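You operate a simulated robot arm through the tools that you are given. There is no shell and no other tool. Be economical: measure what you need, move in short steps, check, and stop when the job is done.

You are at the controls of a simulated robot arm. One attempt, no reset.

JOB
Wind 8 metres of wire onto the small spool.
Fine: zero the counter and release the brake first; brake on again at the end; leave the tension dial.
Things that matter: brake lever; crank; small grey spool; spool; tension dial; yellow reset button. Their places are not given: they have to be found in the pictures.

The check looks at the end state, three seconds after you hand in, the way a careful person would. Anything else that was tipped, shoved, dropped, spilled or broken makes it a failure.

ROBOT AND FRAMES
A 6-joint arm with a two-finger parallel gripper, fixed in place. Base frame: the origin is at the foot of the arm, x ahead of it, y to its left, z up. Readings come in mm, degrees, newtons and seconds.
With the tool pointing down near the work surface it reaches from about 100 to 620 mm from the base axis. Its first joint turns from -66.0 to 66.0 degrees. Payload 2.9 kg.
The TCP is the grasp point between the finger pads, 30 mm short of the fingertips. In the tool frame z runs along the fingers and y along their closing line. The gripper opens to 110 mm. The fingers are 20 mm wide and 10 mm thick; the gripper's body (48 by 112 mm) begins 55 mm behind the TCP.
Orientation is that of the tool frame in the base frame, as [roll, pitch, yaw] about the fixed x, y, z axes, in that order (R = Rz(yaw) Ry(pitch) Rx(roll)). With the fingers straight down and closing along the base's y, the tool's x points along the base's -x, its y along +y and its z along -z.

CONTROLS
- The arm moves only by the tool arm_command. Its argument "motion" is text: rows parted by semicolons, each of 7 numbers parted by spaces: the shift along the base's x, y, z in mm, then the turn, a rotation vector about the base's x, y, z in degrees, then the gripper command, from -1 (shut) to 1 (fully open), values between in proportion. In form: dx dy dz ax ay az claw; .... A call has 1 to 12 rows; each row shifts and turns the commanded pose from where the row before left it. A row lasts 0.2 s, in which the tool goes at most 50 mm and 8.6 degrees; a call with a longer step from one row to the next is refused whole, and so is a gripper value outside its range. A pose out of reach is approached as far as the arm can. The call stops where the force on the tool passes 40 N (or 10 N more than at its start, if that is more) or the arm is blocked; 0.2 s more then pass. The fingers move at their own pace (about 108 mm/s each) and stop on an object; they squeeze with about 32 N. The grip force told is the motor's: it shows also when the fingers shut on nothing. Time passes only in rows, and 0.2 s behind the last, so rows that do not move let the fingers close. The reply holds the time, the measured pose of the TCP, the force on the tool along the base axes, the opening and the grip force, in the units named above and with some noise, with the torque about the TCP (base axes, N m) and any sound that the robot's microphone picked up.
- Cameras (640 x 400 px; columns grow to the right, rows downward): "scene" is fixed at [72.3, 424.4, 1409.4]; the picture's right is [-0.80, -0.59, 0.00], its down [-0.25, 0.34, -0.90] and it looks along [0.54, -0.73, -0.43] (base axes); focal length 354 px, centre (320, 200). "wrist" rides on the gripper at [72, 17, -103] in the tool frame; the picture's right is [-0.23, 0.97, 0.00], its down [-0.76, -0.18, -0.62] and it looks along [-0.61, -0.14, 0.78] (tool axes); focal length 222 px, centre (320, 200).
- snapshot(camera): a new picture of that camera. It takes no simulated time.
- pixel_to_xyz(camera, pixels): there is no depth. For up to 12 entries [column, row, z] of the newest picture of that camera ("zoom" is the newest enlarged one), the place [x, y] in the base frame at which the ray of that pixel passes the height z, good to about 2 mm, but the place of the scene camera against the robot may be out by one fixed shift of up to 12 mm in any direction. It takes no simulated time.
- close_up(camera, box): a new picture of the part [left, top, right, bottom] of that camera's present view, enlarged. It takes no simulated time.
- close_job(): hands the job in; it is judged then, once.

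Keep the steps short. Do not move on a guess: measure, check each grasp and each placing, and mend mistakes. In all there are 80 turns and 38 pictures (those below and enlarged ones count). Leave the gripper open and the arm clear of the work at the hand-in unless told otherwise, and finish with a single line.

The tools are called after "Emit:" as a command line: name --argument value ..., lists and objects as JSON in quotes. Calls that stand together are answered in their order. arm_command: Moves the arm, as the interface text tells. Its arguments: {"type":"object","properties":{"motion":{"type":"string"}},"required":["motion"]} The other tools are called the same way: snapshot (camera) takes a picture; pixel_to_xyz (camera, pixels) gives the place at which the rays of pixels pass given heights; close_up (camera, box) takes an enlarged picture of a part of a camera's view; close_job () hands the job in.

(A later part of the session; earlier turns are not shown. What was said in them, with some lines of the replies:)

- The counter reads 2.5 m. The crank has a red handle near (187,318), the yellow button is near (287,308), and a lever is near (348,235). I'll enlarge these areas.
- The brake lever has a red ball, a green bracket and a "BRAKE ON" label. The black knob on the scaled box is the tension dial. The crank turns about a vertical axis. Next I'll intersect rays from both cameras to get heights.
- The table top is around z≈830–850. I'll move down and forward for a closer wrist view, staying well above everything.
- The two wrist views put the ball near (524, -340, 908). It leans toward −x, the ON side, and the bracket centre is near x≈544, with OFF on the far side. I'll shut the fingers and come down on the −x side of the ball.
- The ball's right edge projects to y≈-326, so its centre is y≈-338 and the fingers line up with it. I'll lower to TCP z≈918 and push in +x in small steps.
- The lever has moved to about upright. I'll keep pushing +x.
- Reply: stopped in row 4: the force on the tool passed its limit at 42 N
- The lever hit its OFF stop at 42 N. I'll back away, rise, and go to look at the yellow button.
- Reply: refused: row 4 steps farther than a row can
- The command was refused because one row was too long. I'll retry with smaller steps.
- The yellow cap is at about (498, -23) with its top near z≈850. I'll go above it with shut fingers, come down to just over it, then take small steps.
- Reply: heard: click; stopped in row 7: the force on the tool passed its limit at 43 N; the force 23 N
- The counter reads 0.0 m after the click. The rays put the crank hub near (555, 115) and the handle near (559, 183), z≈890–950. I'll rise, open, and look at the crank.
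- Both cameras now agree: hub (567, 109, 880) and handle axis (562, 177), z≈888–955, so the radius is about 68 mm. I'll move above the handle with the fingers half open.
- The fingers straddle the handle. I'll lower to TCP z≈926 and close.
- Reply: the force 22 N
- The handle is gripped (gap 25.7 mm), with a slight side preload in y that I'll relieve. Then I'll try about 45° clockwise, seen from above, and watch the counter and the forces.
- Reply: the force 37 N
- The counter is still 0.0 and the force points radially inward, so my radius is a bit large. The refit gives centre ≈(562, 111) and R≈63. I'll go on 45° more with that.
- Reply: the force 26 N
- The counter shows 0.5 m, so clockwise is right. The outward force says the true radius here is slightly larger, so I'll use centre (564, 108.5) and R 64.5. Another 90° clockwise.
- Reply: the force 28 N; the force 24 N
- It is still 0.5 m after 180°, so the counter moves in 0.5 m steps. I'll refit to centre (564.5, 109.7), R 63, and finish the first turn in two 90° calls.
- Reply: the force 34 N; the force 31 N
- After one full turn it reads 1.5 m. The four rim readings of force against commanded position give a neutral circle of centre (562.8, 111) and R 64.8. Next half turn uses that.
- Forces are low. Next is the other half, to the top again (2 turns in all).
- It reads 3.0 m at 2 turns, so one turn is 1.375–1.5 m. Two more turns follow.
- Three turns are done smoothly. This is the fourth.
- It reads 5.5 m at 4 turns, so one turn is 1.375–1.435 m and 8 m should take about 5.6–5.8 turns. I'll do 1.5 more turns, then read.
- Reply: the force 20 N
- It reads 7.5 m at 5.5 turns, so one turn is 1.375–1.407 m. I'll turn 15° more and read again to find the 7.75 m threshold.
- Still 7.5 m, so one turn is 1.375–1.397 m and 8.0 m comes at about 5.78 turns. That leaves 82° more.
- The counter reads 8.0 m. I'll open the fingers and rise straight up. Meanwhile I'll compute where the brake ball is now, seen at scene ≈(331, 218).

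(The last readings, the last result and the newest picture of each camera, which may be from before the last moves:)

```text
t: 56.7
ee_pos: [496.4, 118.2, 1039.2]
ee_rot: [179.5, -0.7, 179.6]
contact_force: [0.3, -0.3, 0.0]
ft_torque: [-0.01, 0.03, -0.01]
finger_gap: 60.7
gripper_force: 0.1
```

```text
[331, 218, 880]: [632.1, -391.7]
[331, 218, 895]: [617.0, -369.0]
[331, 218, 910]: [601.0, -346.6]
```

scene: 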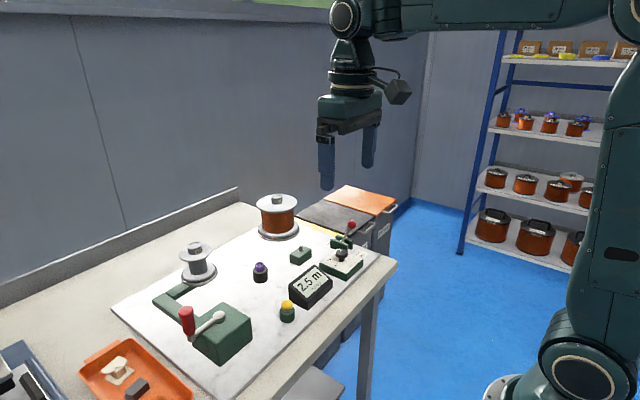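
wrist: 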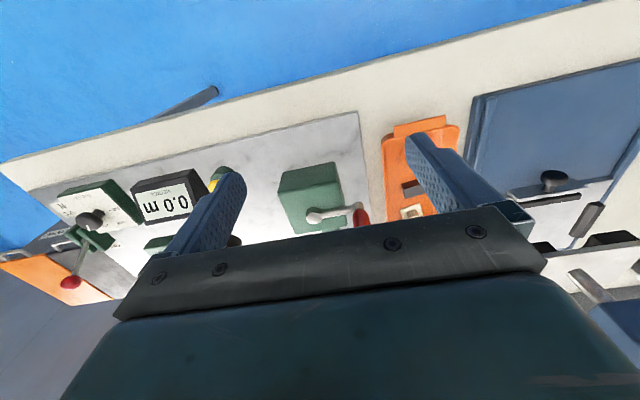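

The corrected ray puts the ball near (597, -338, 907). I'll travel at safe height.

Emit:
arm_command --motion "0 -45.6 0 0 0 0 0.1; 0 -45.6 0 0 0 0 0.1; 0 -45.6 0 0 0 0 0.1; 0 -45.6 0 0 0 0 0.1; 0 -45.6 0 0 0 0 0.1; 0 -45.6 0 0 0 0 0.1; 0 -45.6 -10 0 0 0 0.1; 0 -45.6 -10 0 0 0 0.1; 0 -45.6 -10 0 0 0 0.1; 0 -45.6 -10 0 0 0 0.1; 30 0 0 0 0 0 0.1; 0 0 0 0 0 0 0.1"

Emit:
arm_command --motion "25 0 0 0 0 0 0.1; 25 0 0 0 0 0 0.1; 17 0 0 0 0 0 0.1; 0 0 0 0 0 0 0.1; 0 0 0 0 0 0 0.1"

Emit:
close_up --camera "scene" --box '[220, 165, 380, 295]'

```text
t: 59.3
ee_pos: [528.0, -338.6, 996.1]
ee_rot: [179.5, -0.7, 179.7]
contact_force: [-0.9, 0.2, 0.7]
ft_torque: [0.04, 0.0, 0.01]
finger_gap: 60.3
gripper_force: 0.1
```

```text
t: 60.5
ee_pos: [575.0, -335.8, 995.9]
ee_rot: [179.5, -0.7, 179.7]
contact_force: [-0.6, 0.0, 0.5]
ft_torque: [0.0, 0.0, 0.0]
finger_gap: 60.5
gripper_force: 0.1
out of reach, approached as far as the arm can: row 2, 3
```

```text
3.08 times, centred on (300, 230) of scene
```

zoom: 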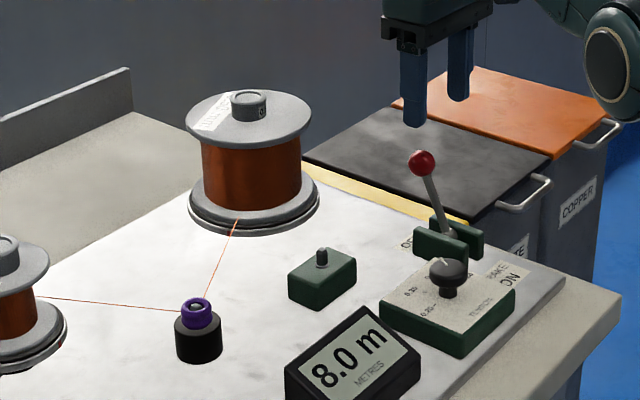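

The arm reaches its limit with the tool vertical. I'll tilt the fingers 30° outward about −y, which extends the grasp point, while holding the height.

Emit:
arm_command --motion "-10 0 0 0 -7.5 0 0.1; 0 0 0 0 -7.5 0 0.1; 0 0 0 0 -7.5 0 0.1; 0 0 0 0 -7.5 0 0.1; 0 0 0 0 0 0 0.1; 0 0 0 0 0 0 0.1"

```text
t: 61.9
ee_pos: [562.6, -336.3, 995.3]
ee_rot: [179.4, 29.3, 179.6]
contact_force: [0.1, 0.6, -0.2]
ft_torque: [-0.01, 0.0, 0.0]
finger_gap: 60.5
gripper_force: 0.0
```

The tilt worked: pitch 29°, TCP (563, -336, 995). I'll move out to x≈597 and down to z≈930, then check.

Emit:
arm_command --motion "17 0 -10 0 0 0 0.1; 17 -2 -20 0 0 0 0.1; 0 0 -25 0 0 0 0.1; 0 0 -10 0 0 0 0.1; 0 0 0 0 0 0 0.1"

Emit:
close_up --camera "scene" --box '[260, 170, 388, 260]'

```text
t: 63.1
ee_pos: [598.0, -336.9, 930.4]
ee_rot: [179.4, 29.3, 179.6]
contact_force: [0.2, -0.6, 0.3]
ft_torque: [0.02, 0.03, -0.02]
finger_gap: 60.5
gripper_force: 0.1
```

```text
4.44 times, centred on (324, 215) of scene
```

zoom: 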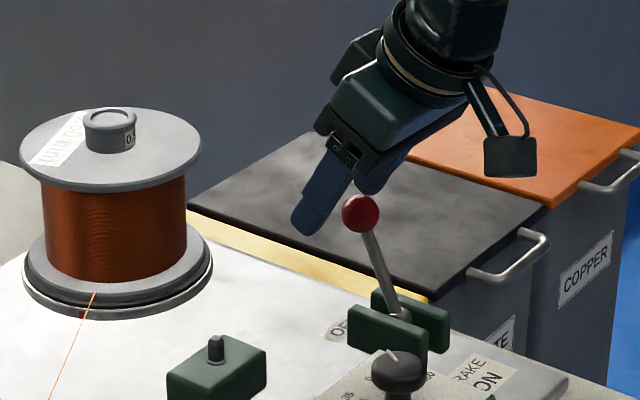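

The fingers straddle the ball. I'll lower 22 mm and close on it.

Emit:
arm_command --motion "0 0 -11 0 0 0 0.1; 0 0 -11 0 0 0 0.1; 0 0 0 0 0 0 0.1; 0 0 0 0 0 0 -1; 0 0 0 0 0 0 -1; 0 0 0 0 0 0 -1"

```text
t: 64.5
ee_pos: [598.0, -340.6, 909.4]
ee_rot: [179.5, 29.3, 179.6]
contact_force: [2.5, -13.9, -3.2]
ft_torque: [-0.07, -0.27, 0.07]
finger_gap: 24.8
gripper_force: 45.3
```

The ball is gripped (gap 24.8 mm). I'll pull toward −x, following a slight arc.

Emit:
arm_command --motion "-8 -1.5 2.5 0 0 0 -1; -8 0 2 0 0 0 -1; -8 0 1.3 0 0 0 -1; -8 0 0.7 0 0 0 -1; -8 0 0 0 0 0 -1; -8 0 -0.7 0 0 0 -1; -8 0 -1.3 0 0 0 -1; 0 0 0 0 0 0 -1"

```text
t: 66.3
ee_pos: [544.2, -340.8, 914.6]
ee_rot: [179.6, 29.8, 179.8]
contact_force: [13.6, -3.2, 12.1]
ft_torque: [-0.02, -1.29, 0.0]
finger_gap: 25.3
gripper_force: 44.5
```

Emit:
arm_command --motion "-6 0 -1.2 0 0 0 -1; -6 0 -1.6 0 0 0 -1; -5 0 -2 0 0 0 -1; -4 0 -1.5 0 0 0 -1; -3 0 -1 0 0 0 -1; 0 0 0 0 0 0 -1"

Emit:
close_up --camera "scene" --box '[260, 180, 388, 270]'

```text
t: 67.7
ee_pos: [520.3, -340.4, 904.6]
ee_rot: [179.5, 29.4, 179.6]
contact_force: [27.7, -5.1, -8.1]
ft_torque: [-0.02, -0.88, 0.0]
finger_gap: 25.3
gripper_force: 44.8
```

```text
4.44 times, centred on (324, 225) of scene
```

zoom: 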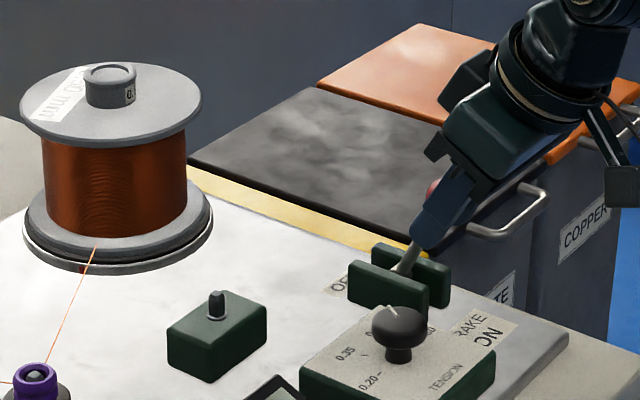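

There is +28 N of resistance near the original position. I'll nudge a little more to seat it at the stop, then release.

Emit:
arm_command --motion "-3 0 -1 0 0 0 -1; -3 0 -1 0 0 0 -1; 0 0 0 0 0 0 -1"

```text
t: 68.5
ee_pos: [515.5, -340.6, 906.4]
ee_rot: [179.7, 29.8, 180.0]
contact_force: [35.0, -0.1, 3.8]
ft_torque: [0.0, -0.09, 0.0]
finger_gap: 24.9
gripper_force: 45.2
```

Now I'll open, lift straight up, and back off clear.

Emit:
arm_command --motion "3 0 0 0 0 0 -1; 0 0 0 0 0 0 -0.3; 0 0 0 0 0 0 0.1; 0 0 0 0 0 0 0.1; 0 0 0 0 0 0 0.1; 0 0 20 0 0 0 0.1; 0 0 35 0 0 0 0.1; -10 0 35 0 0 0 0.1; -30 20 20 0 7.5 0 0.5; -30 20 0 0 7.5 0 1; -30 20 0 0 7.5 0 1; -30 20 0 0 7 0 1"

Emit:
close_up --camera "scene" --box '[150, 180, 390, 330]'

```text
t: 71.1
ee_pos: [382.0, -259.3, 1014.0]
ee_rot: [179.6, -0.3, 179.7]
contact_force: [0.4, -0.2, 0.0]
ft_torque: [0.03, 0.02, 0.02]
finger_gap: 110.1
gripper_force: 0.1
```

```text
2.67 times, centred on (270, 255) of scene
```

zoom: 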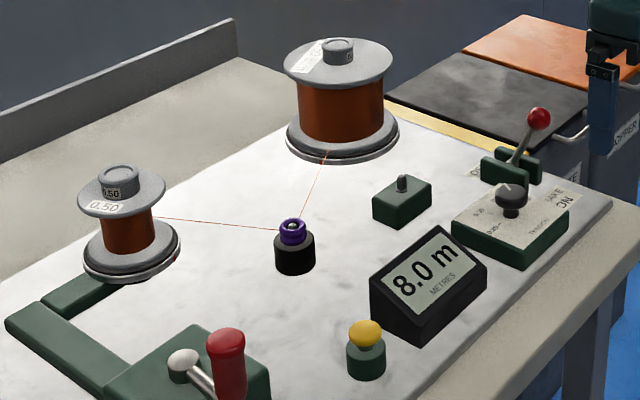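

The lever ball is back at scene (352, 224), the same pixel as its original ON position. The counter reads 8.0 m, the dial was not touched, and the gripper is open and clear. I'm handing in.

Emit:
close_job

```text
The job is handed in.
```

I zeroed the counter, released the brake, wound until the counter read 8.0 m (it steps by 0.5 m), put the brake back on, and left the tension dial untouched.
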